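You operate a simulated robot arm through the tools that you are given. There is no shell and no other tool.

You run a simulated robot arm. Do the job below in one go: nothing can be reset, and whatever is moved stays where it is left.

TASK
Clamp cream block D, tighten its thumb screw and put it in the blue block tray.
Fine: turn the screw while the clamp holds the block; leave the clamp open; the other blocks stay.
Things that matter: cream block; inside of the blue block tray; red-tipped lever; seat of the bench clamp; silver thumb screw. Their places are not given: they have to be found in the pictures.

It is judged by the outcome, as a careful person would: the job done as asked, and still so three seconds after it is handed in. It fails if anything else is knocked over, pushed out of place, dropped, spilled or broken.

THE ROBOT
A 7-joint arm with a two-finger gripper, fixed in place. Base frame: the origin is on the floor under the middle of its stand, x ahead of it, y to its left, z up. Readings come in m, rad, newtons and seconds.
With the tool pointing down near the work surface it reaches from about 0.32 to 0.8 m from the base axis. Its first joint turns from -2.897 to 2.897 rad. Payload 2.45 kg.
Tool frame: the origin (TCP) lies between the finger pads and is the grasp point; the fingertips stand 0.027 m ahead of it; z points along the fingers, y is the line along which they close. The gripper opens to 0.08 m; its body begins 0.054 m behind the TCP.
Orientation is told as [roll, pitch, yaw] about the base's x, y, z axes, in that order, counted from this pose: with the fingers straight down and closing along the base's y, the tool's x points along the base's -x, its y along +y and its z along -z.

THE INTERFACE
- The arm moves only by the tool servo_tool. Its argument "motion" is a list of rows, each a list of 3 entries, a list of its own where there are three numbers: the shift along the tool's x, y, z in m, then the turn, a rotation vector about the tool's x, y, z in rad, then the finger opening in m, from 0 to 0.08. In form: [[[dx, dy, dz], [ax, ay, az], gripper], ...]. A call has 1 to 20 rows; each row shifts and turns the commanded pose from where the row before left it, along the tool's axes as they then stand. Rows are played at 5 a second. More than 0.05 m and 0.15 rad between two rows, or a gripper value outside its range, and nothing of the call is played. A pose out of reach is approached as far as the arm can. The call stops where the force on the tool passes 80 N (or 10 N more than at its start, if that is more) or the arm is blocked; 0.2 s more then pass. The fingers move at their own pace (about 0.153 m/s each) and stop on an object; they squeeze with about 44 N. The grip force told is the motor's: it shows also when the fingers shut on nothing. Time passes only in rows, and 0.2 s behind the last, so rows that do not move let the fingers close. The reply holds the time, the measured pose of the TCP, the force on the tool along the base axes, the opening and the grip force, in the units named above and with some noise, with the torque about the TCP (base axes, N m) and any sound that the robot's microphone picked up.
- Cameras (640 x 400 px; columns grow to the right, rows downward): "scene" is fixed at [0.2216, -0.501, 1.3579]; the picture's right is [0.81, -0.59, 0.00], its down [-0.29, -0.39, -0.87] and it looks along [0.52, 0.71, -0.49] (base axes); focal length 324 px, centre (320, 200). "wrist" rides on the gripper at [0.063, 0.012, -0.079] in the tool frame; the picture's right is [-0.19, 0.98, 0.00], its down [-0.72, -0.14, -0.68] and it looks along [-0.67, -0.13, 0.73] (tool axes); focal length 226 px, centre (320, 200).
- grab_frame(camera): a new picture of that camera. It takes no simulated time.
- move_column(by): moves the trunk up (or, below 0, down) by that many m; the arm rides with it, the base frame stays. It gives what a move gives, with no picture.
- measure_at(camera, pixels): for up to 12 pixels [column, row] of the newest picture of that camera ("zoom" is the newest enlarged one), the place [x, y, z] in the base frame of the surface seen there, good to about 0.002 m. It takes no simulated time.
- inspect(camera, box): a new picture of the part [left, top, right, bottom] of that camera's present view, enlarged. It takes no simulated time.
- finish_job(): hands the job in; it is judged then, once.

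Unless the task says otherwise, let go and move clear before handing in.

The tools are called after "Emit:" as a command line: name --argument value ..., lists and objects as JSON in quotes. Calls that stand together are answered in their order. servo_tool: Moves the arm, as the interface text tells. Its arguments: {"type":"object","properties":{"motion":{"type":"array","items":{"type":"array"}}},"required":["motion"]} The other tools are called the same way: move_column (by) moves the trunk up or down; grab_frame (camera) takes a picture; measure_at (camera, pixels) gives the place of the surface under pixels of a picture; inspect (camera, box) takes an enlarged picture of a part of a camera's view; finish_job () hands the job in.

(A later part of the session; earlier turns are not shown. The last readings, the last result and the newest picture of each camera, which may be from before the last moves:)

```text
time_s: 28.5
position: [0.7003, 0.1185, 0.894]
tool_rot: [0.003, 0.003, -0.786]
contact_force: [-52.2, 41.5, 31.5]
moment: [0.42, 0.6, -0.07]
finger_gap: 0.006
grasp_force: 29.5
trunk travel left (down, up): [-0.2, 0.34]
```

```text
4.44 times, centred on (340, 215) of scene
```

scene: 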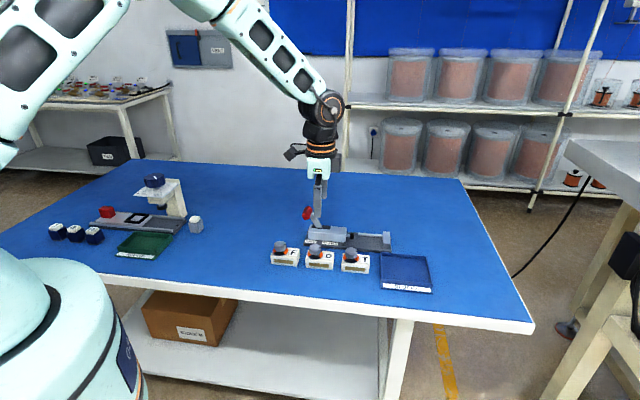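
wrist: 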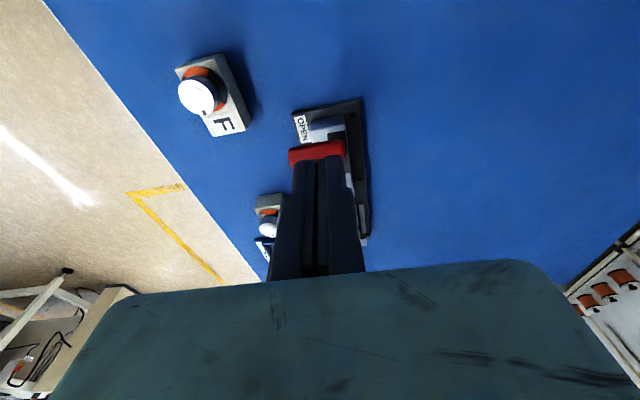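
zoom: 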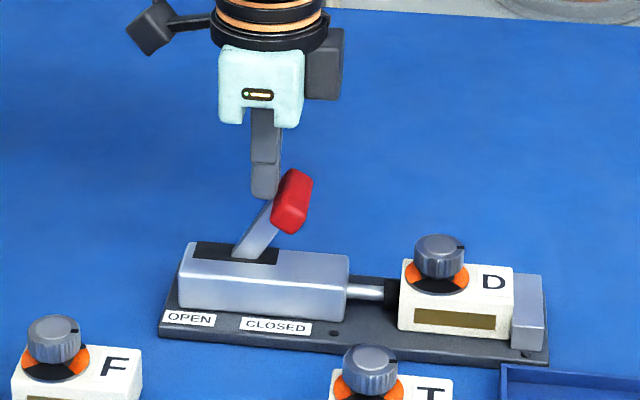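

The lever is at its end stop (about 67 N). I'll back off, rise clear, and check that it stays CLOSED.

Emit:
servo_tool --motion '[[[0.01, 0, 0], [0, 0, 0], 0.0], [[0.015, 0, 0], [0, 0, 0], 0.0], [[0.005, 0, -0.02], [0, 0, 0], 0.0], [[0, 0, -0.03], [0, 0, 0], 0.0], [[0, 0, -0.03], [0, 0, 0], 0.0], [[0, 0, 0], [0, 0, 0], 0.0], [[0, 0, 0], [0, 0, 0], 0.0]]'

Emit:
inspect --camera "scene" --box '[280, 170, 400, 260]'

Emit:
grab_frame --camera "wrist"

```text
time_s: 30.1
position: [0.6847, 0.1323, 0.97]
tool_rot: [-0.001, -0.004, -0.795]
contact_force: [-0.2, 0.6, 1.0]
moment: [0.01, 0.01, -0.02]
finger_gap: 0.0001
grasp_force: 30.0
trunk travel left (down, up): [-0.2, 0.34]
```

```text
4.44 times, centred on (340, 215) of scene
```

zoom: 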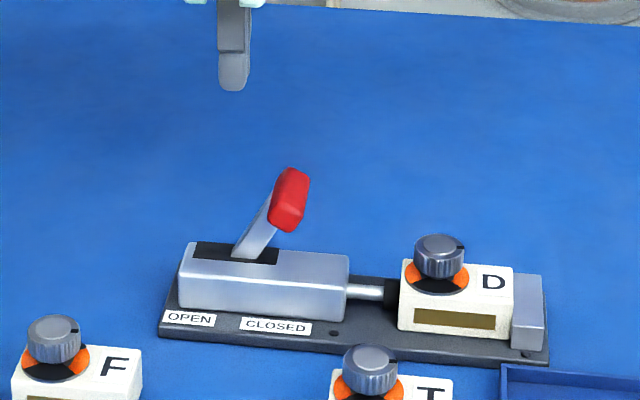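

```text
taken
```

wrist: 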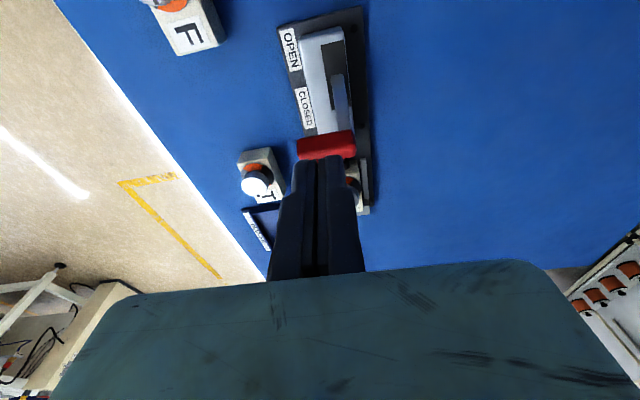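

The lever stays CLOSED and the pad holds block D against the stop. Now I'll measure the knob's centre and look at its mark.

Emit:
inspect --camera "scene" --box '[344, 208, 396, 248]'

```text
10.00 times, centred on (370, 228) of scene
```

zoom: 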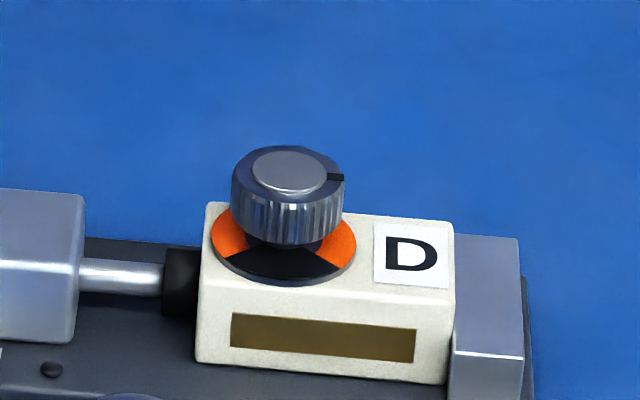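

Emit:
measure_at --camera "zoom" --pixels '[[290, 173], [255, 172], [325, 173], [290, 153], [290, 193], [236, 175], [342, 185], [290, 225], [288, 148], [290, 202], [215, 240], [352, 250]]'

Emit:
measure_at --camera "zoom" --pixels '[[445, 240], [430, 285], [210, 300], [200, 350], [440, 370], [453, 320], [450, 260], [500, 260], [185, 280], [195, 270], [300, 370], [337, 177]]'

```text
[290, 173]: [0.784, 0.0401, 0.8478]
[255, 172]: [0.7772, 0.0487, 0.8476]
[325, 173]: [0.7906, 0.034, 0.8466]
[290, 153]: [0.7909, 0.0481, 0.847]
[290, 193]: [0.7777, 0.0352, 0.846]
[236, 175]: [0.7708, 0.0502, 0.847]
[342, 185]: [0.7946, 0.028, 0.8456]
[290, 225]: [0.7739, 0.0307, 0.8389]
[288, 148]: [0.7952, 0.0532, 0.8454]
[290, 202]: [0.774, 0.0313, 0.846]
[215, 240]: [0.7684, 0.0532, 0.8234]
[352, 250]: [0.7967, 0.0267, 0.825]
```

```text
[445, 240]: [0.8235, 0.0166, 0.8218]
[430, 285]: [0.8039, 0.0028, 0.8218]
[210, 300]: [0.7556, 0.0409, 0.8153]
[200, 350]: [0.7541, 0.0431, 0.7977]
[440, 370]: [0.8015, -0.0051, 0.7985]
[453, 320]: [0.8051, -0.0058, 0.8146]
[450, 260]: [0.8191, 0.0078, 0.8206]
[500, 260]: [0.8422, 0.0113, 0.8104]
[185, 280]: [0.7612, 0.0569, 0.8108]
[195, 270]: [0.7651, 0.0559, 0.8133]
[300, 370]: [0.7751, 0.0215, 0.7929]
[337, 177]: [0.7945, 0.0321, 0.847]
```

Knob centre is about (0.784,0.0415), top at z≈0.847, disc at 0.824. I'll move above it and wind the wrist counter-clockwise half a turn so there is a long clockwise stroke available.

Emit:
servo_tool --motion '[[[-0.0336, 0.0018, 0], [0, 0, 0], 0.0], [[-0.0336, 0.0018, 0], [0, 0, 0], 0.02], [[-0.0336, 0.0018, 0], [0, 0, 0], 0.05], [[-0.0336, 0.0018, 0], [0, 0, 0], 0.05], [[0, 0, 0], [0, 0, -0.14], 0.05], [[0, 0, 0], [0, 0, -0.14], 0.05], [[0, 0, 0], [0, 0, -0.14], 0.05], [[0, 0, 0], [0, 0, -0.14], 0.05], [[0, 0, 0], [0, 0, -0.14], 0.05], [[0, 0, 0], [0, 0, -0.14], 0.05], [[0, 0, 0], [0, 0, -0.14], 0.05], [[0, 0, 0], [0, 0, -0.14], 0.05], [[0, 0, 0], [0, 0, -0.14], 0.05], [[0, 0, 0], [0, 0, -0.14], 0.05], [[0, 0, 0], [0, 0, -0.14], 0.05], [[0, 0, 0], [0, 0, -0.14], 0.05], [[0, 0, 0], [0, 0, -0.14], 0.05], [[0, 0, 0], [0, 0, -0.14], 0.05], [[0, 0, 0], [0, 0, -0.14], 0.05], [[0, 0, 0], [0, 0, -0.14], 0.05]]'

```text
time_s: 34.3
position: [0.7847, 0.0416, 0.9684]
tool_rot: [-0.004, 0.002, 1.449]
contact_force: [0.0, -0.1, 0.2]
moment: [-0.02, 0.03, 0.03]
finger_gap: 0.0499
grasp_force: 0.0
trunk travel left (down, up): [-0.2, 0.34]
```

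Position is right over the knob and rotation is smooth. I'll wind further to yaw ≈2.9 and take a picture before descending.

Emit:
servo_tool --motion '[[[0, 0, 0], [0, 0, -0.145], 0.05], [[0, 0, 0], [0, 0, -0.145], 0.05], [[0, 0, 0], [0, 0, -0.145], 0.05], [[0, 0, 0], [0, 0, -0.145], 0.05], [[0, 0, 0], [0, 0, -0.145], 0.05], [[0, 0, 0], [0, 0, -0.145], 0.05], [[0, 0, 0], [0, 0, -0.145], 0.05], [[0, 0, 0], [0, 0, -0.145], 0.05], [[0, 0, 0], [0, 0, -0.145], 0.05], [[0, 0, 0], [0, 0, -0.145], 0.05], [[0, 0, 0], [0, 0, 0], 0.05], [[0, 0, 0], [0, 0, 0], 0.05]]'

Emit:
grab_frame --camera "wrist"

Emit:
inspect --camera "scene" --box '[290, 140, 440, 260]'

```text
time_s: 36.9
position: [0.7843, 0.0417, 0.9696]
tool_rot: [0.0, 0.005, 2.897]
contact_force: [0.6, -0.3, 0.2]
moment: [-0.01, 0.02, 0.01]
finger_gap: 0.0501
grasp_force: 0.1
trunk travel left (down, up): [-0.2, 0.34]
```

```text
taken
```

wrist: 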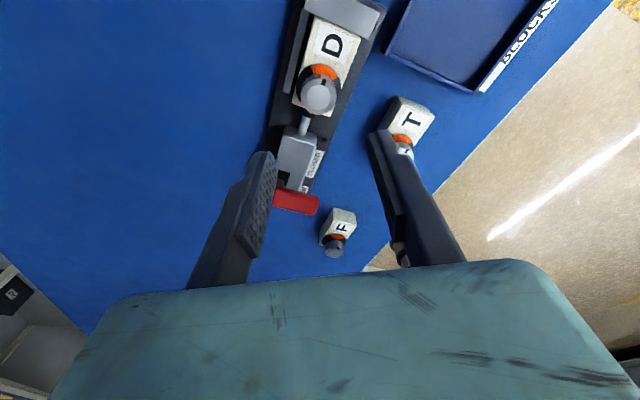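

```text
3.33 times, centred on (365, 200) of scene
```

zoom: 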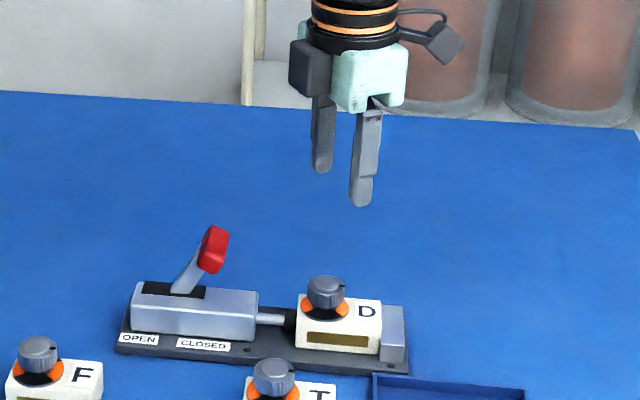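

Emit:
inspect --camera "wrist" --box '[280, 40, 360, 140]'

Emit:
measure_at --camera "zoom" --pixels '[[315, 225], [260, 225], [370, 225], [315, 180], [315, 290], [270, 200], [355, 200]]'

```text
4.00 times, centred on (320, 90) of wrist
```

zoom: 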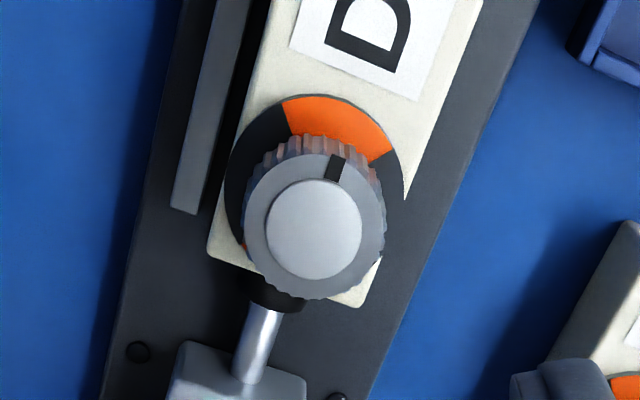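

```text
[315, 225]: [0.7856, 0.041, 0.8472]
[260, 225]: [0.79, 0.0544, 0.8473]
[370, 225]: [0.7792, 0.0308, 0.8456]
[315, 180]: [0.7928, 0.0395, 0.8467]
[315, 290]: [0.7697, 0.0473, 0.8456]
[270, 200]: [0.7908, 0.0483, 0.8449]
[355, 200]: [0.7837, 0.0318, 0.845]
```

The knob is centred under the TCP and its black mark points toward the D label. I'll descend around the knob to fingertip z≈0.829 and close.

Emit:
servo_tool --motion '[[[0, 0, 0.03], [0, 0, 0], 0.05], [[0, 0, 0.03], [0, 0, 0], 0.05], [[0, 0, 0.025], [0, 0, 0], 0.05], [[0, 0, 0.015], [0, 0, 0], 0.05], [[0, 0, 0.0125], [0, 0, 0], 0.05], [[0, 0, 0], [0, 0, 0], 0.05], [[0, 0, 0], [0, 0, 0], 0.05]]'

Emit:
inspect --camera "scene" --box '[310, 190, 420, 260]'

Emit:
grab_frame --camera "wrist"

```text
time_s: 38.5
position: [0.7868, 0.0414, 0.8585]
tool_rot: [-0.001, 0.003, 2.898]
contact_force: [-1.1, -0.6, 0.7]
moment: [0.03, -0.04, 0.0]
finger_gap: 0.0498
grasp_force: 0.1
trunk travel left (down, up): [-0.2, 0.34]
```

```text
5.71 times, centred on (365, 225) of scene
```

zoom: 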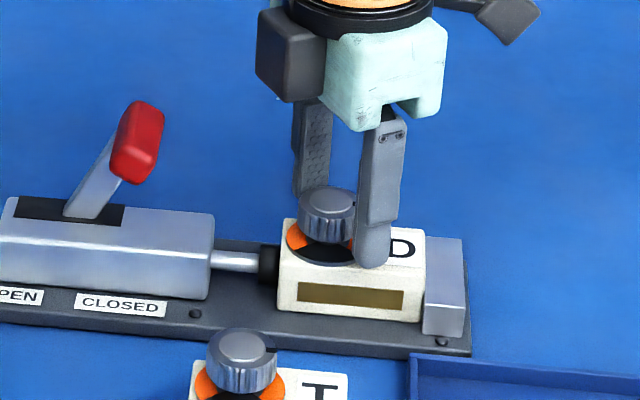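

```text
taken
```

wrist: 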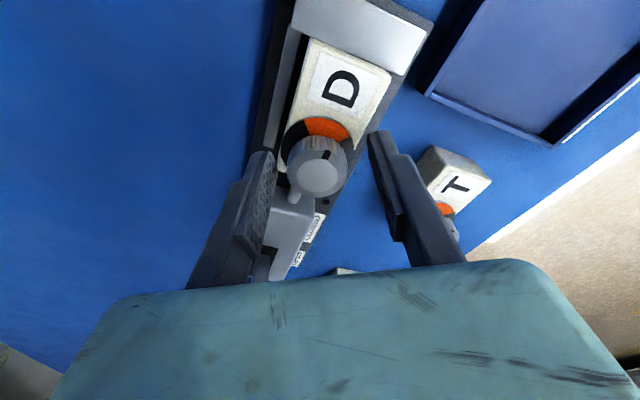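

The fingers straddle the knob without contact (lever and body are clear). I'll close on it.

Emit:
servo_tool --motion '[[[0, 0, 0.0015], [0, 0, 0], 0.05], [[0, 0, 0], [0, 0, 0], 0.035], [[0, 0, 0], [0, 0, 0], 0.02], [[0, 0, 0], [0, 0, 0], 0.015], [[0, 0, 0], [0, 0, 0], 0.015]]'

Emit:
inspect --camera "wrist" --box '[240, 90, 400, 210]'

```text
time_s: 39.7
position: [0.787, 0.0422, 0.8567]
tool_rot: [-0.002, 0.003, 2.896]
contact_force: [1.6, 17.2, -2.8]
moment: [0.6, -0.25, -0.05]
finger_gap: 0.0305
grasp_force: 43.8
trunk travel left (down, up): [-0.2, 0.34]
```

```text
3.33 times, centred on (320, 150) of wrist
```

zoom: 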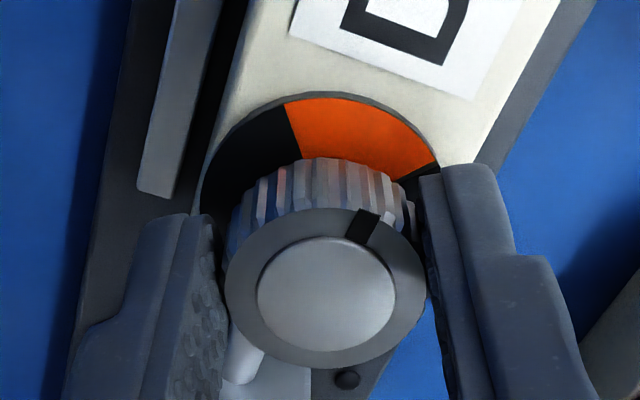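

The knob is gripped (0.0305 m across), but there is a 17 N sideways force, so I'm about 1.5–2 mm off centre. I'll open, shift slightly, and close again to centre the axis.

Emit:
servo_tool --motion '[[[0, 0, 0], [0, 0, 0], 0.04], [[0, 0, 0], [0, 0, 0], 0.045], [[-0.0023, -0.001, 0], [0, 0, 0], 0.045], [[0, 0, 0], [0, 0, 0], 0.045], [[0, 0, 0], [0, 0, 0], 0.045]]'

Emit:
servo_tool --motion '[[[0, 0, 0], [0, 0, 0], 0.03], [[0, 0, 0], [0, 0, 0], 0.015], [[0, 0, 0], [0, 0, 0], 0.015], [[0, 0, 0], [0, 0, 0], 0.015]]'

```text
time_s: 40.9
position: [0.7853, 0.0413, 0.8565]
tool_rot: [0.001, 0.005, 2.898]
contact_force: [-0.3, -0.5, 0.0]
moment: [-0.01, -0.01, -0.03]
finger_gap: 0.0453
grasp_force: 0.1
trunk travel left (down, up): [-0.2, 0.34]
```

```text
time_s: 41.9
position: [0.7861, 0.0416, 0.8555]
tool_rot: [0.001, 0.002, 2.896]
contact_force: [0.0, 6.3, -2.0]
moment: [0.29, -0.07, -0.03]
finger_gap: 0.0302
grasp_force: 43.7
trunk travel left (down, up): [-0.2, 0.34]
```

Now only about 6 N sideways. I'll turn clockwise (yaw decreasing) about 0.6 rad and watch the torque.

Emit:
servo_tool --motion '[[[0, 0, 0], [0, 0, 0.1], 0.015], [[0, 0, 0], [0, 0, 0.1], 0.015], [[0, 0, 0], [0, 0, 0.1], 0.015], [[0, 0, 0], [0, 0, 0.1], 0.015], [[0, 0, 0], [0, 0, 0.1], 0.015], [[0, 0, 0], [0, 0, 0.1], 0.015]]'

Emit:
inspect --camera "wrist" --box '[240, 90, 400, 210]'

Emit:
inspect --camera "scene" --box '[310, 190, 420, 260]'

```text
time_s: 43.3
position: [0.7843, 0.0417, 0.8562]
tool_rot: [-0.002, 0.002, 2.293]
contact_force: [12.0, -1.1, -3.4]
moment: [0.14, -0.24, 0.0]
finger_gap: 0.0301
grasp_force: 44.4
trunk travel left (down, up): [-0.2, 0.34]
```

```text
3.33 times, centred on (320, 150) of wrist
```

zoom: 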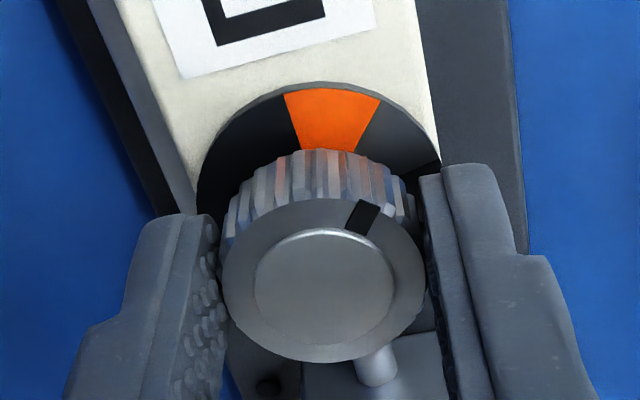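

```text
5.71 times, centred on (365, 225) of scene
```

zoom: 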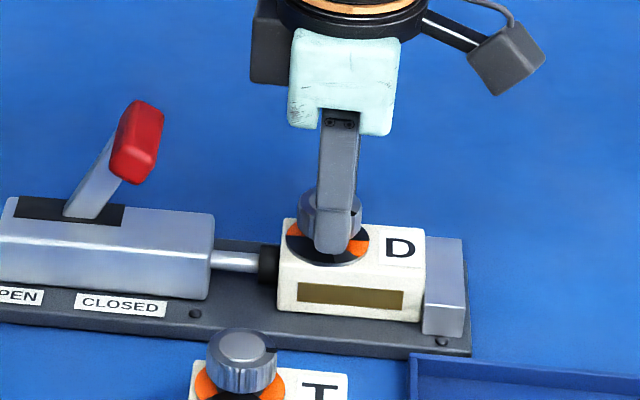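

The knob turns with the fingers (mark stays with the gripper) and the orange sector is shrinking from about 90° to about 45°, so it works like a tightness indicator. I'll keep turning clockwise with a small centring correction.

Emit:
servo_tool --motion '[[[0.0005, -0.0006, 0], [0, 0, 0.1], 0.015], [[0, 0, 0], [0, 0, 0.1], 0.015], [[0, 0, 0], [0, 0, 0.1], 0.015], [[0, 0, 0], [0, 0, 0.1], 0.015], [[0, 0, 0], [0, 0, 0.1], 0.015], [[0, 0, 0], [0, 0, 0.1], 0.015]]'

Emit:
inspect --camera "wrist" --box '[240, 90, 400, 210]'

Emit:
inspect --camera "scene" --box '[310, 190, 420, 260]'

```text
time_s: 44.7
position: [0.7842, 0.0411, 0.8557]
tool_rot: [-0.003, 0.002, 1.696]
contact_force: [-11.4, -7.4, 0.6]
moment: [-0.3, 0.58, 0.03]
finger_gap: 0.0305
grasp_force: 44.1
trunk travel left (down, up): [-0.2, 0.34]
```

```text
3.33 times, centred on (320, 150) of wrist
```

zoom: 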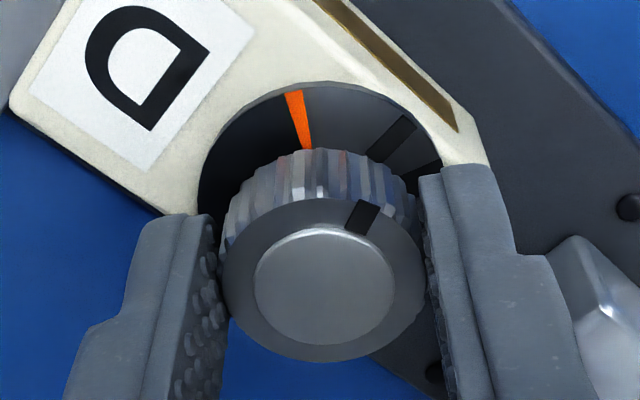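

```text
5.71 times, centred on (365, 225) of scene
```

zoom: 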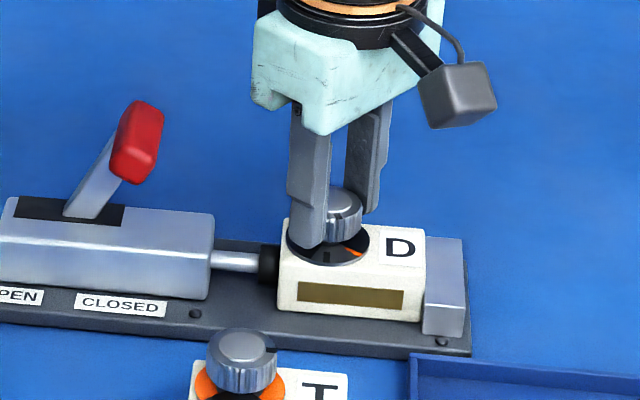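

After 1.2 rad only a thin orange sliver is left, and a black mark on the dial at the block's front (scene zoom (327,257)) looks like where the knob's mark must end, a quarter turn in all. I'll turn 0.3 rad more and check.

Emit:
servo_tool --motion '[[[0.0003, 0.0005, 0], [0, 0, 0.08], 0.015], [[0, 0, 0], [0, 0, 0.08], 0.015], [[0, 0, 0], [0, 0, 0.08], 0.015], [[0, 0, 0], [0, 0, 0.06], 0.015], [[0, 0, 0], [0, 0, 0], 0.015]]'

Emit:
inspect --camera "wrist" --box '[240, 90, 400, 210]'

Emit:
inspect --camera "scene" --box '[340, 210, 400, 250]'

```text
time_s: 45.9
position: [0.7824, 0.0416, 0.8553]
tool_rot: [-0.002, 0.0, 1.396]
contact_force: [-18.3, -8.6, 0.3]
moment: [-0.59, 0.8, 0.01]
finger_gap: 0.0305
grasp_force: 44.1
trunk travel left (down, up): [-0.2, 0.34]
```

```text
3.33 times, centred on (320, 150) of wrist
```

zoom: 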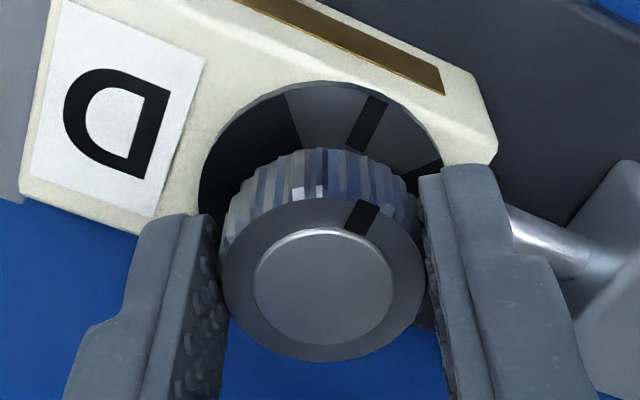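

```text
10.00 times, centred on (370, 230) of scene
```

zoom: 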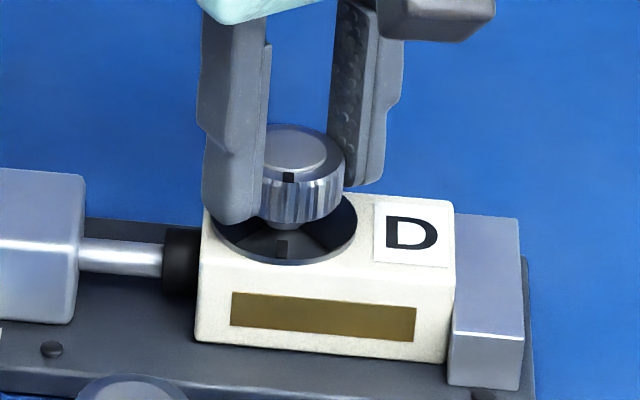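

The orange is fully covered and the knob's mark is nearly lined up with the dial mark at the front. I'll measure both marks' bearings.

Emit:
measure_at --camera "zoom" --pixels '[[288, 176], [288, 181], [283, 245], [282, 252], [290, 150], [265, 150], [315, 150], [282, 241]]'

Emit:
inspect --camera "wrist" --box '[270, 100, 370, 200]'

```text
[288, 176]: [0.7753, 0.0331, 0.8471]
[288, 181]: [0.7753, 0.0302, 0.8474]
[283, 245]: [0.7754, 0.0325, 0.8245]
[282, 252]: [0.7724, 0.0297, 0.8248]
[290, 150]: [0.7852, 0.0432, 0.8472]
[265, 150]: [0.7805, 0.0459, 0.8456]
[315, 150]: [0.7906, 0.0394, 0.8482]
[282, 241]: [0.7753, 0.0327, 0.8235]
```

```text
4.00 times, centred on (320, 150) of wrist
```

zoom: 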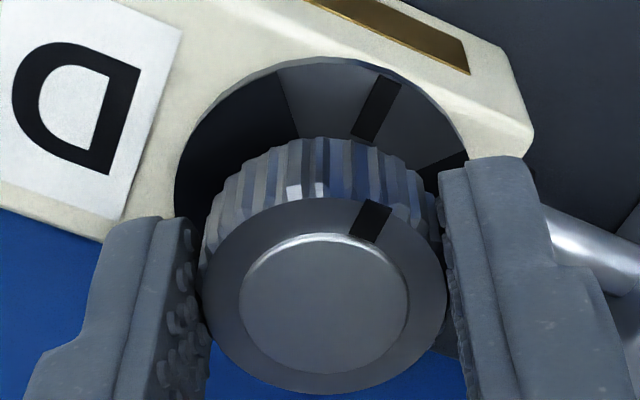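

Emit:
measure_at --camera "zoom" --pixels '[[377, 208], [366, 234], [372, 220], [386, 85], [367, 130], [376, 107], [325, 300], [285, 300], [365, 300], [325, 255], [325, 345], [325, 388]]'

```text
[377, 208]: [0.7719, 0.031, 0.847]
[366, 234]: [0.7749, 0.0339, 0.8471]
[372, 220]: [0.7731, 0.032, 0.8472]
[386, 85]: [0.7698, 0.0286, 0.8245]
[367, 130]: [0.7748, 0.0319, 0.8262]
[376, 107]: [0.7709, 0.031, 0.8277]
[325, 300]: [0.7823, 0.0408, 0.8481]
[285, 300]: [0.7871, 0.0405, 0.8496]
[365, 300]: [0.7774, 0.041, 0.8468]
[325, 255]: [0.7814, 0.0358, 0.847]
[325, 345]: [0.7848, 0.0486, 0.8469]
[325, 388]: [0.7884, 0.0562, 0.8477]
```

The marks line up to within a few degrees (about 86° turned). I'll turn the last 0.07 rad to bring it to a full quarter turn and check for an end stop.

Emit:
servo_tool --motion '[[[-0.0003, 0.0008, 0], [0, 0, 0.035], 0.015], [[0, 0, 0], [0, 0, 0.035], 0.015], [[0, 0, 0], [0, 0, 0], 0.015]]'

Emit:
inspect --camera "wrist" --box '[270, 100, 370, 200]'

Emit:
inspect --camera "scene" --box '[340, 210, 400, 250]'

```text
time_s: 46.7
position: [0.7829, 0.0421, 0.8559]
tool_rot: [-0.006, -0.001, 1.325]
contact_force: [-12.1, -9.2, 0.7]
moment: [-0.61, 0.52, 0.41]
finger_gap: 0.0306
grasp_force: 43.7
trunk travel left (down, up): [-0.2, 0.34]
```

```text
4.00 times, centred on (320, 150) of wrist
```

zoom: 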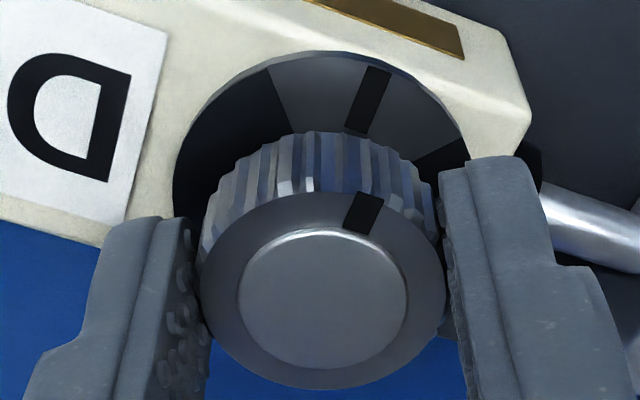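

```text
10.00 times, centred on (370, 230) of scene
```

zoom: 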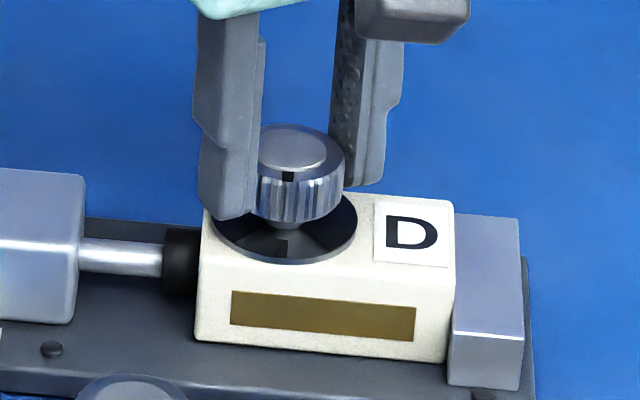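

Torque about z jumped to 0.41 N m and the mark stopped moving: the screw has reached its stop. I'll give it a touch more to be sure it is tight.

Emit:
servo_tool --motion '[[[0, 0, 0], [0, 0, 0.03], 0.015], [[0, 0, 0], [0, 0, 0.03], 0.015], [[0, 0, 0], [0, 0, 0], 0.015]]'

Emit:
inspect --camera "wrist" --box '[270, 100, 370, 200]'

Emit:
inspect --camera "scene" --box '[340, 210, 400, 250]'

```text
time_s: 47.5
position: [0.7834, 0.043, 0.8552]
tool_rot: [-0.003, 0.0, 1.264]
contact_force: [-10.3, -4.3, 1.1]
moment: [-0.2, 0.6, 0.36]
finger_gap: 0.0304
grasp_force: 44.0
trunk travel left (down, up): [-0.2, 0.34]
```

```text
4.00 times, centred on (320, 150) of wrist
```

zoom: 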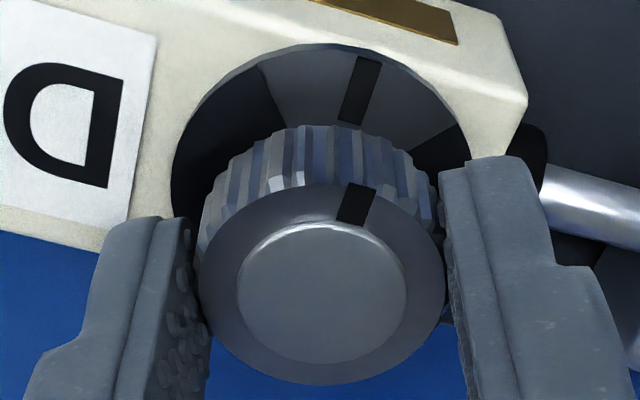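

```text
10.00 times, centred on (370, 230) of scene
```

zoom: 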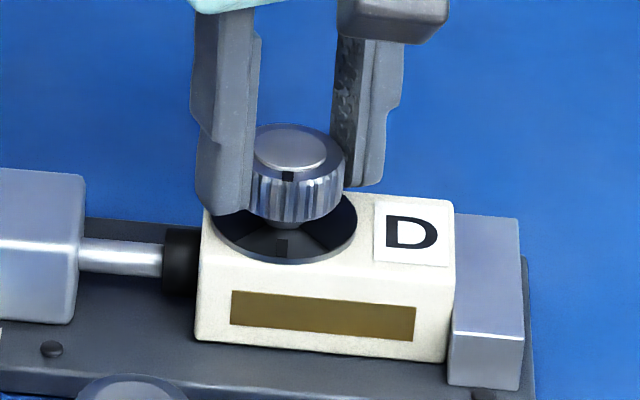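

The knob now slips at its stop with both marks aligned, so it's tight. I'll open the fingers, rise clear, then turn the wrist back.

Emit:
servo_tool --motion '[[[0, 0, 0], [0, 0, 0], 0.035], [[0, 0, 0], [0, 0, 0], 0.05], [[0, 0, 0], [0, 0, 0], 0.05], [[0, 0, -0.01], [0, 0, 0], 0.05], [[0, 0, -0.02], [0, 0, 0], 0.05], [[0, 0, -0.03], [0, 0, 0], 0.05], [[0, 0, -0.03], [0, 0, 0], 0.05], [[0, 0, -0.025], [0, 0, 0], 0.05], [[0, 0, 0], [0, 0, 0], 0.05]]'

Emit:
servo_tool --motion '[[[0, 0, 0], [0, 0, 0.147], 0.05], [[0, 0, 0], [0, 0, 0.147], 0.03], [[0, 0, 0], [0, 0, 0.147], 0.0], [[0, 0, 0], [0, 0, 0.147], 0.0], [[0, 0, 0], [0, 0, 0.147], 0.0], [[0, 0, 0], [0, 0, 0.147], 0.0], [[0, 0, 0], [0, 0, 0.147], 0.0], [[0, 0, 0], [0, 0, 0.147], 0.0], [[0, 0, 0], [0, 0, 0.147], 0.0], [[0, 0, 0], [0, 0, 0.147], 0.0], [[0, 0, 0], [0, 0, 0.147], 0.0], [[0, 0, 0], [0, 0, 0.147], 0.0], [[0, 0, 0], [0, 0, 0.147], 0.0], [[0, 0, 0], [0, 0, 0.147], 0.0], [[0, 0, 0], [0, 0, 0], 0.0], [[0, 0, 0], [0, 0, 0], 0.0]]'

Emit:
grab_frame --camera "wrist"

Emit:
inspect --camera "scene" --box '[290, 190, 400, 260]'

```text
time_s: 49.5
position: [0.7805, 0.0432, 0.9712]
tool_rot: [-0.001, 0.0, 1.268]
contact_force: [1.3, 0.7, 0.0]
moment: [-0.01, 0.03, 0.02]
finger_gap: 0.0499
grasp_force: 0.0
trunk travel left (down, up): [-0.2, 0.34]
```

```text
time_s: 52.9
position: [0.7825, 0.0429, 0.9702]
tool_rot: [0.002, -0.002, -0.794]
contact_force: [0.5, 0.3, -0.4]
moment: [0.03, 0.03, 0.01]
finger_gap: 0.0
grasp_force: 29.8
trunk travel left (down, up): [-0.2, 0.34]
```

```text
taken
```

wrist: 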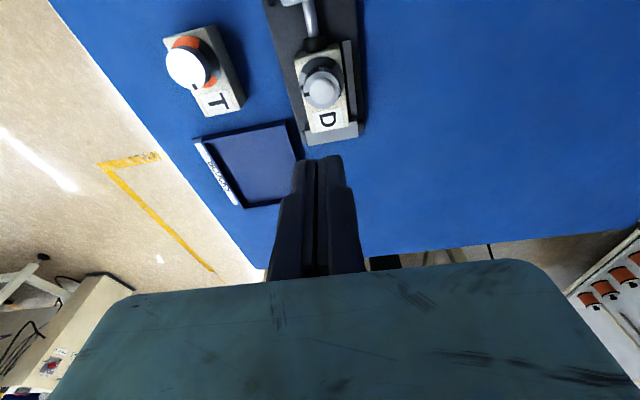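

```text
5.71 times, centred on (345, 225) of scene
```

zoom: 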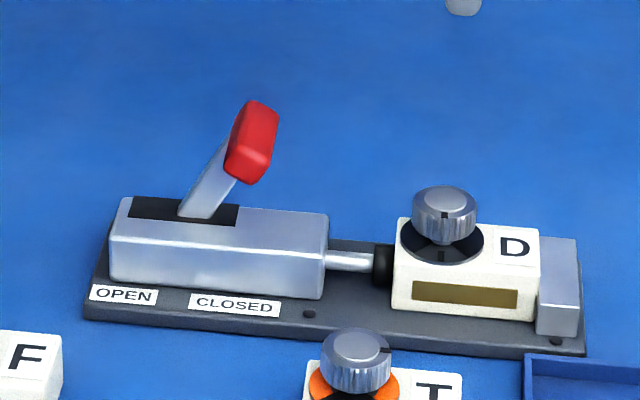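

The screw shows no orange and both marks align. Now I'll measure the closed lever before pushing it back to OPEN.

Emit:
measure_at --camera "zoom" --pixels '[[255, 105], [277, 115], [272, 145], [255, 180], [232, 150], [240, 170], [262, 130], [210, 180], [200, 210], [225, 190], [270, 120], [265, 165]]'

```text
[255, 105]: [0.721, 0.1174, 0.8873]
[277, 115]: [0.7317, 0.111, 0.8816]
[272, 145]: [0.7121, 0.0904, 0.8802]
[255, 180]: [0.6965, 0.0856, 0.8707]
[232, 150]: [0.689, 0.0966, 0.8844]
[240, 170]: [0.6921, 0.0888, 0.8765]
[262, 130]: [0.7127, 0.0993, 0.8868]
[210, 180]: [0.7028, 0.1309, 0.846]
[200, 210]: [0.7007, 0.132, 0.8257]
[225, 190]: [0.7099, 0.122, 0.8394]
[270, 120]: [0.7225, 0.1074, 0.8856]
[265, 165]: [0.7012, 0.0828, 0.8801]
```

The red tip's right side is at u≈0.437, z≈0.88. I'll move closed fingers to the right of it, between the lever and the knob, and descend.

Emit:
servo_tool --motion '[[[0.0255, -0.004, 0], [0, 0, 0], 0.0], [[0.0255, -0.004, 0], [0, 0, 0], 0.0], [[0, 0, 0.02], [0, 0, 0], 0.0], [[0, 0, 0.025], [0, 0, 0], 0.0], [[0, 0, 0.02], [0, 0, 0], 0.0], [[0, 0, 0.018], [0, 0, 0], 0.0], [[0, 0, 0], [0, 0, 0], 0.0], [[0, 0, 0], [0, 0, 0], 0.0]]'

Emit:
inspect --camera "scene" --box '[290, 180, 410, 260]'

```text
time_s: 54.7
position: [0.743, 0.072, 0.8851]
tool_rot: [0.003, -0.003, -0.79]
contact_force: [-0.5, 0.2, 0.6]
moment: [0.0, 0.02, 0.02]
finger_gap: 0.0
grasp_force: 29.9
trunk travel left (down, up): [-0.2, 0.34]
```

```text
5.00 times, centred on (350, 220) of scene
```

zoom: 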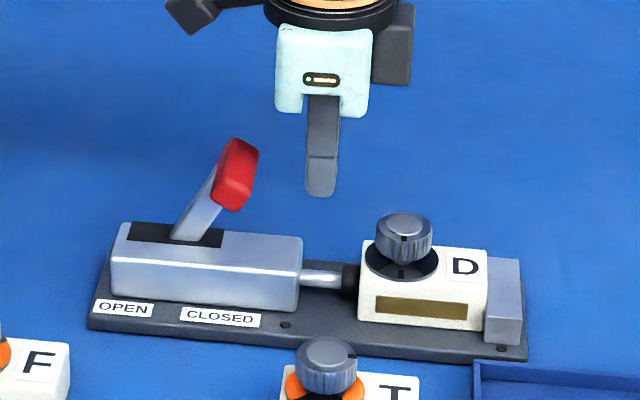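

Fingers are right of the lever with clear space to the knob. I'll push toward OPEN following the arc.

Emit:
servo_tool --motion '[[[0.0065, 0, 0], [0, 0, 0], 0.0], [[0.0065, 0, 0], [0, 0, 0], 0.0], [[0.0065, 0, 0], [0, 0, 0], 0.0], [[0.0047, 0, -0.0027], [0, 0, 0], 0.0], [[0.0047, 0, -0.0027], [0, 0, 0], 0.0], [[0.0047, 0, -0.0027], [0, 0, 0], 0.0], [[0.0052, 0, -0.0017], [0, 0, 0], 0.0], [[0.0052, 0, -0.0017], [0, 0, 0], 0.0], [[0.0052, 0, -0.0017], [0, 0, 0], 0.0]]'

Emit:
inspect --camera "scene" --box '[290, 180, 410, 260]'

```text
time_s: 56.7
position: [0.7066, 0.1073, 0.8994]
tool_rot: [0.001, 0.0, -0.791]
contact_force: [0.0, 0.6, -0.7]
moment: [0.03, -0.02, 0.0]
finger_gap: 0.0
grasp_force: 29.9
trunk travel left (down, up): [-0.2, 0.34]
```

```text
5.00 times, centred on (350, 220) of scene
```

zoom: 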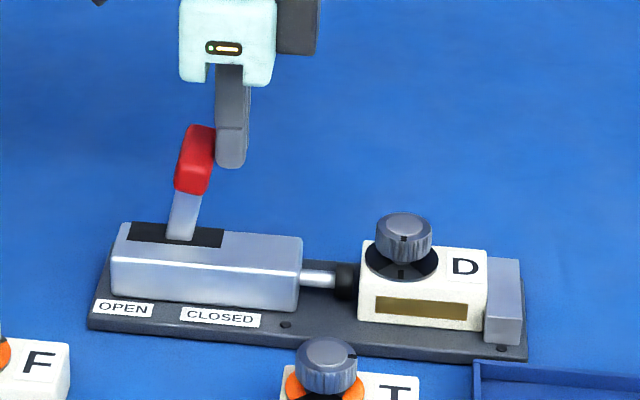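

The lever is nearly upright and the pad has begun to retract. I'll continue over the top to OPEN.

Emit:
servo_tool --motion '[[[0.0053, 0, -0.0009], [0, 0, 0], 0.0], [[0.0053, 0, -0.0009], [0, 0, 0], 0.0], [[0.0053, 0, -0.0009], [0, 0, 0], 0.0], [[0.0058, 0, 0.0009], [0, 0, 0], 0.0], [[0.0058, 0, 0.0009], [0, 0, 0], 0.0], [[0.006, 0, 0.0015], [0, 0, 0], 0.0], [[0.006, 0, 0.0015], [0, 0, 0], 0.0], [[0.006, 0, 0.002], [0, 0, 0], 0.0]]'

Emit:
inspect --camera "scene" --box '[290, 180, 410, 260]'

```text
time_s: 58.5
position: [0.6735, 0.1402, 0.8952]
tool_rot: [0.001, -0.004, -0.79]
contact_force: [0.4, 0.4, -0.2]
moment: [0.02, -0.02, -0.02]
finger_gap: 0.0
grasp_force: 29.9
trunk travel left (down, up): [-0.2, 0.34]
```

```text
5.00 times, centred on (350, 220) of scene
```

zoom: 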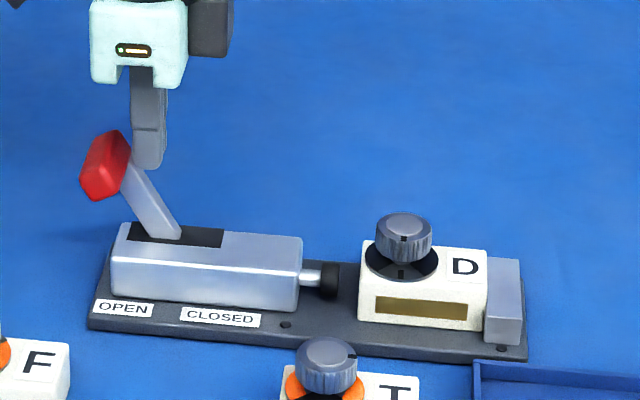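

The lever is back at its original OPEN spot and the pad is retracted. I'll back away, rise, open the fingers and go above block D.

Emit:
servo_tool --motion '[[[-0.01, 0, 0], [0, 0, 0], 0.0], [[-0.005, 0, -0.025], [0, 0, 0], 0.0], [[0, 0, -0.03], [0, 0, 0], 0.0], [[0, 0, -0.02], [0, 0, 0], 0.0], [[-0.03, 0.002, 0], [0, 0, 0], 0.03], [[-0.03, 0.002, 0], [0, 0, 0], 0.065], [[-0.03, 0.002, 0], [0, 0, 0], 0.065], [[-0.03, 0.0015, 0], [0, 0, 0], 0.065], [[-0.024, 0, 0], [0, 0, 0], 0.065], [[0, 0, 0], [0, 0, 0], 0.065], [[0, 0, 0], [0, 0, 0], 0.065]]'

Emit:
grab_frame --camera "wrist"

Emit:
inspect --camera "scene" --box '[340, 210, 400, 250]'

```text
time_s: 60.9
position: [0.7938, 0.0301, 0.9704]
tool_rot: [0.0, -0.003, -0.792]
contact_force: [-0.3, -0.3, 0.9]
moment: [0.03, 0.04, 0.01]
finger_gap: 0.0651
grasp_force: 0.1
trunk travel left (down, up): [-0.2, 0.34]
```

```text
taken
```

wrist: 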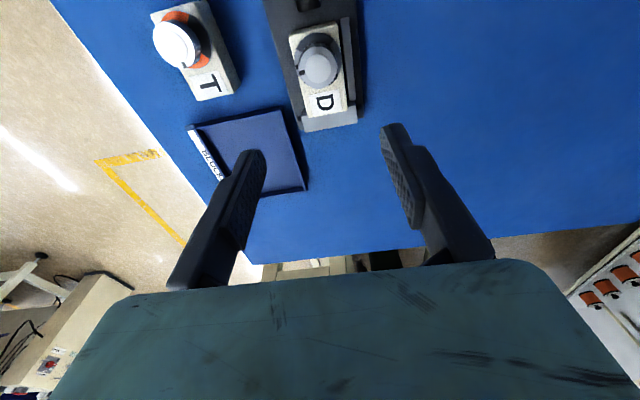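

```text
10.00 times, centred on (370, 230) of scene
```

zoom: 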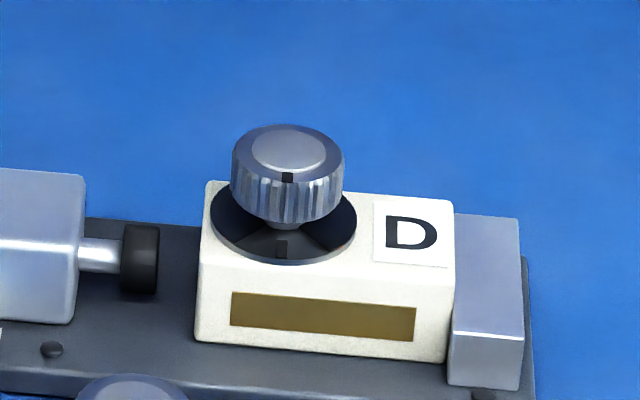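

The screw stays tight with the clamp open. I'll measure block D's current faces before regrasping.

Emit:
measure_at --camera "zoom" --pixels '[[205, 280], [203, 320], [440, 340], [445, 300], [325, 335], [452, 300], [453, 250], [300, 270], [450, 205], [215, 195], [290, 150], [484, 330]]'

Emit:
inspect --camera "wrist" --box '[270, 0, 380, 140]'

Emit:
measure_at --camera "zoom" --pixels '[[80, 110], [195, 65], [115, 325], [225, 305], [150, 75], [100, 90], [180, 60], [90, 160], [217, 200], [140, 190], [112, 290], [222, 280]]'

```text
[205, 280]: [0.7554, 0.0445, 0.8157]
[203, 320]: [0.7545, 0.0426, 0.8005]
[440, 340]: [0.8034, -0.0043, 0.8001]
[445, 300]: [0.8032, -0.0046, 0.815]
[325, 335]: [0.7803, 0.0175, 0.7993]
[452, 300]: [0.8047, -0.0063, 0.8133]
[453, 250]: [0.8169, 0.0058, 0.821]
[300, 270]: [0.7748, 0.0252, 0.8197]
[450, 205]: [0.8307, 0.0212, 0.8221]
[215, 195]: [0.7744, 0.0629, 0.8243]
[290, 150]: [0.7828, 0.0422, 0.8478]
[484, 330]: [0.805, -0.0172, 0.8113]
```

```text
2.86 times, centred on (325, 70) of wrist
```

zoom: 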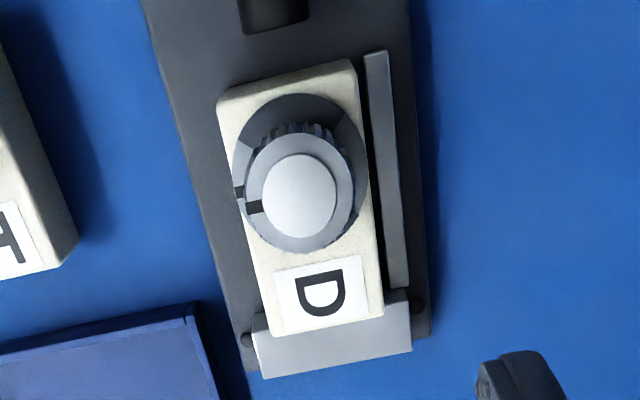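

```text
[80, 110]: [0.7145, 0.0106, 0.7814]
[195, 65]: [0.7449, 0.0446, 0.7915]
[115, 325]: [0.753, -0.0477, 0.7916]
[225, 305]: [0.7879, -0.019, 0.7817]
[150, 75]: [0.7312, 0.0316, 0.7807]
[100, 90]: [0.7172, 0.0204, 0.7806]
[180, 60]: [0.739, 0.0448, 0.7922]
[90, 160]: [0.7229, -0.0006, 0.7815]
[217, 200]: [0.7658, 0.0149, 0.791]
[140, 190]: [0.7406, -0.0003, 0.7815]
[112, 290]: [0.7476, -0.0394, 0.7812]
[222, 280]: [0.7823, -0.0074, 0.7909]
```

Emit:
measure_at --camera "zoom" --pixels '[[227, 115], [345, 80], [275, 328], [378, 308], [260, 285], [375, 260], [240, 150], [360, 150], [300, 200], [285, 85], [240, 100], [335, 70]]'

```text
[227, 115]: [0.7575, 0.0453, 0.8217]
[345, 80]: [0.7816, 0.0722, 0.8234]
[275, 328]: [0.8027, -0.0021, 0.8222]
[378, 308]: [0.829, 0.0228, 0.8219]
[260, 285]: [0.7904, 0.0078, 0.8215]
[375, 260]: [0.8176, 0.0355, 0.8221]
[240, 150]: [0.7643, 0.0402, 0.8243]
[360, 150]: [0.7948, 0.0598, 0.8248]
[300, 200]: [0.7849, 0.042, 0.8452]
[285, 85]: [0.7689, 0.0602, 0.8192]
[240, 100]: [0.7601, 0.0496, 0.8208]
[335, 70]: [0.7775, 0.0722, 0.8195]
```

Block D's centre is at u≈0.5315, v≈0.589, against the stop. I'll align, descend to TCP z≈0.832 (tips above the rail) and check.

Emit:
servo_tool --motion '[[[0.002, 0.002, 0], [0, 0, 0], 0.065], [[0, 0, 0.03], [0, 0, 0], 0.065], [[0, 0, 0.03], [0, 0, 0], 0.065], [[0, 0, 0.03], [0, 0, 0], 0.065], [[0, 0, 0.025], [0, 0, 0], 0.065], [[0, 0, 0.015], [0, 0, 0], 0.065], [[0, 0, 0.008], [0, 0, 0], 0.065], [[0, 0, 0], [0, 0, 0], 0.065], [[0, 0, 0], [0, 0, 0], 0.065]]'

Emit:
grab_frame --camera "wrist"

Emit:
inspect --camera "scene" --box '[330, 190, 420, 255]'

```text
time_s: 62.9
position: [0.7918, 0.0346, 0.8337]
tool_rot: [0.001, -0.004, -0.79]
contact_force: [0.1, -0.2, 0.0]
moment: [-0.01, -0.04, 0.03]
finger_gap: 0.0651
grasp_force: 0.1
trunk travel left (down, up): [-0.2, 0.34]
```

```text
taken
```

wrist: 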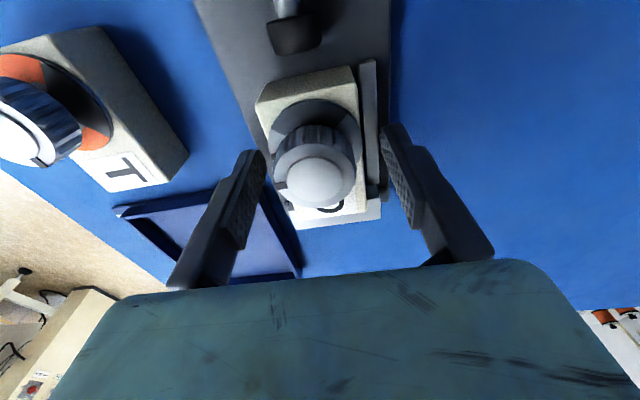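

```text
6.15 times, centred on (375, 222) of scene
```

zoom: 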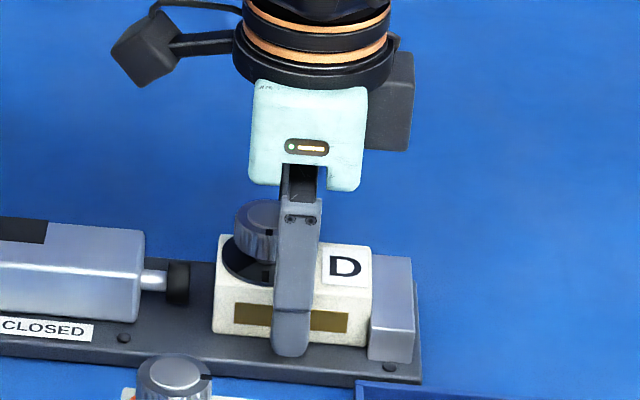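

Centred on the block (u 0.530, v 0.589). I'll close and then lift straight up.

Emit:
servo_tool --motion '[[[0, 0, 0.0015], [0, 0, 0], 0.065], [[0, 0, 0], [0, 0, 0], 0.05], [[0, 0, 0], [0, 0, 0], 0.03], [[0, 0, 0], [0, 0, 0], 0.02], [[0, 0, 0], [0, 0, 0], 0.02]]'

Emit:
servo_tool --motion '[[[0.001, 0, -0.004], [0, 0, 0], 0.02], [[0.001, 0, -0.01], [0, 0, 0], 0.02], [[0, 0, -0.02], [0, 0, 0], 0.02], [[0, 0, -0.025], [0, 0, 0], 0.02], [[0, 0, -0.025], [0, 0, 0], 0.02], [[0, 0, -0.02], [0, 0, 0], 0.02], [[0, 0, 0], [0, 0, 0], 0.02], [[0, 0, 0], [0, 0, 0], 0.02]]'

Emit:
grab_frame --camera "wrist"

Emit:
inspect --camera "scene" --box '[300, 160, 460, 300]'

```text
time_s: 64.1
position: [0.7922, 0.0356, 0.8328]
tool_rot: [0.003, -0.004, -0.791]
contact_force: [-0.2, -0.2, -0.3]
moment: [-0.1, 0.02, -0.01]
finger_gap: 0.0412
grasp_force: 44.2
trunk travel left (down, up): [-0.2, 0.34]
```

```text
time_s: 65.9
position: [0.7915, 0.0374, 0.935]
tool_rot: [0.0, -0.002, -0.789]
contact_force: [-0.9, 1.1, -2.3]
moment: [-0.01, -0.04, -0.04]
finger_gap: 0.0412
grasp_force: 43.8
trunk travel left (down, up): [-0.2, 0.34]
```

```text
taken
```

wrist: 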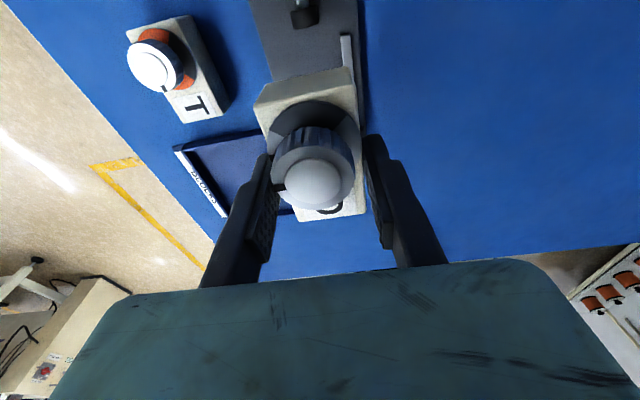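

```text
2.86 times, centred on (380, 230) of scene
```

zoom: 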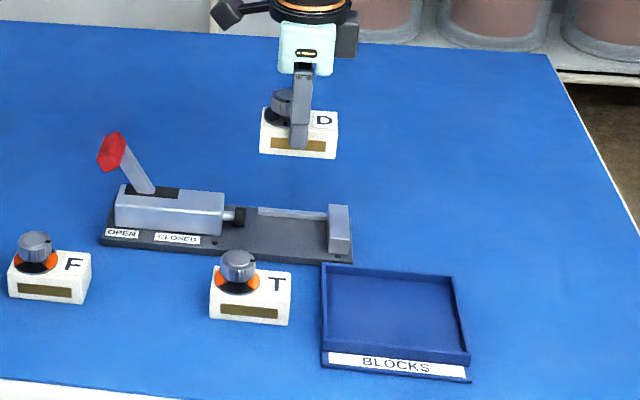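

Block D is lifted cleanly. Now I'll measure the tray's walls and floor.

Emit:
inspect --camera "scene" --box '[370, 240, 440, 300]'

```text
6.67 times, centred on (405, 270) of scene
```

zoom: 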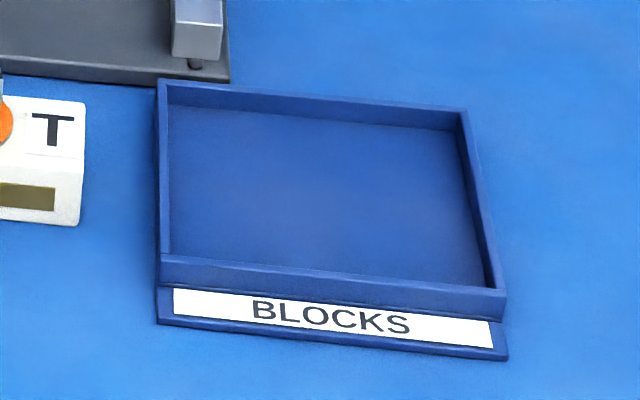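

Emit:
measure_at --camera "zoom" --pixels '[[166, 88], [460, 116], [165, 256], [498, 294], [175, 120], [455, 140], [176, 248], [478, 278], [320, 190], [300, 103], [330, 275], [480, 200]]'

Emit:
measure_at --camera "zoom" --pixels '[[163, 170], [170, 180], [180, 180], [465, 180], [474, 200], [485, 230], [320, 262], [320, 270], [250, 96], [250, 108], [250, 115], [60, 180]]'

```text
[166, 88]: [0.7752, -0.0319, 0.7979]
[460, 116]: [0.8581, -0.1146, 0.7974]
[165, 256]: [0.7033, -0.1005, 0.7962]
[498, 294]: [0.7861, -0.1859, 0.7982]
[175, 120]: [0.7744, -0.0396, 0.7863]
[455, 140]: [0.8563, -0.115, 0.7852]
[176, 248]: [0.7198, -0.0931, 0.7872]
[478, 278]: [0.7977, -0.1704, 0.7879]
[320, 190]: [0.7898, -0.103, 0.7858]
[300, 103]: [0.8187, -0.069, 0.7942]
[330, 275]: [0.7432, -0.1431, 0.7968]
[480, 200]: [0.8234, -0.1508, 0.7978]
```

```text
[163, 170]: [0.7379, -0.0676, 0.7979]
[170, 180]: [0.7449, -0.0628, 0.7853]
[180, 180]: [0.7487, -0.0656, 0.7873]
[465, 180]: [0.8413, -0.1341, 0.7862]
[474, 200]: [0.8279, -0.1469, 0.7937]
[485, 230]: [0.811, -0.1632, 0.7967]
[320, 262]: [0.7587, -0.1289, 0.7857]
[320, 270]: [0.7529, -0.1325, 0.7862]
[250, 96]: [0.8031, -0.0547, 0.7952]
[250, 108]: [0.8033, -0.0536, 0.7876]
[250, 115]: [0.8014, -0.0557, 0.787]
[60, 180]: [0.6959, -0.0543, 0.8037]
```

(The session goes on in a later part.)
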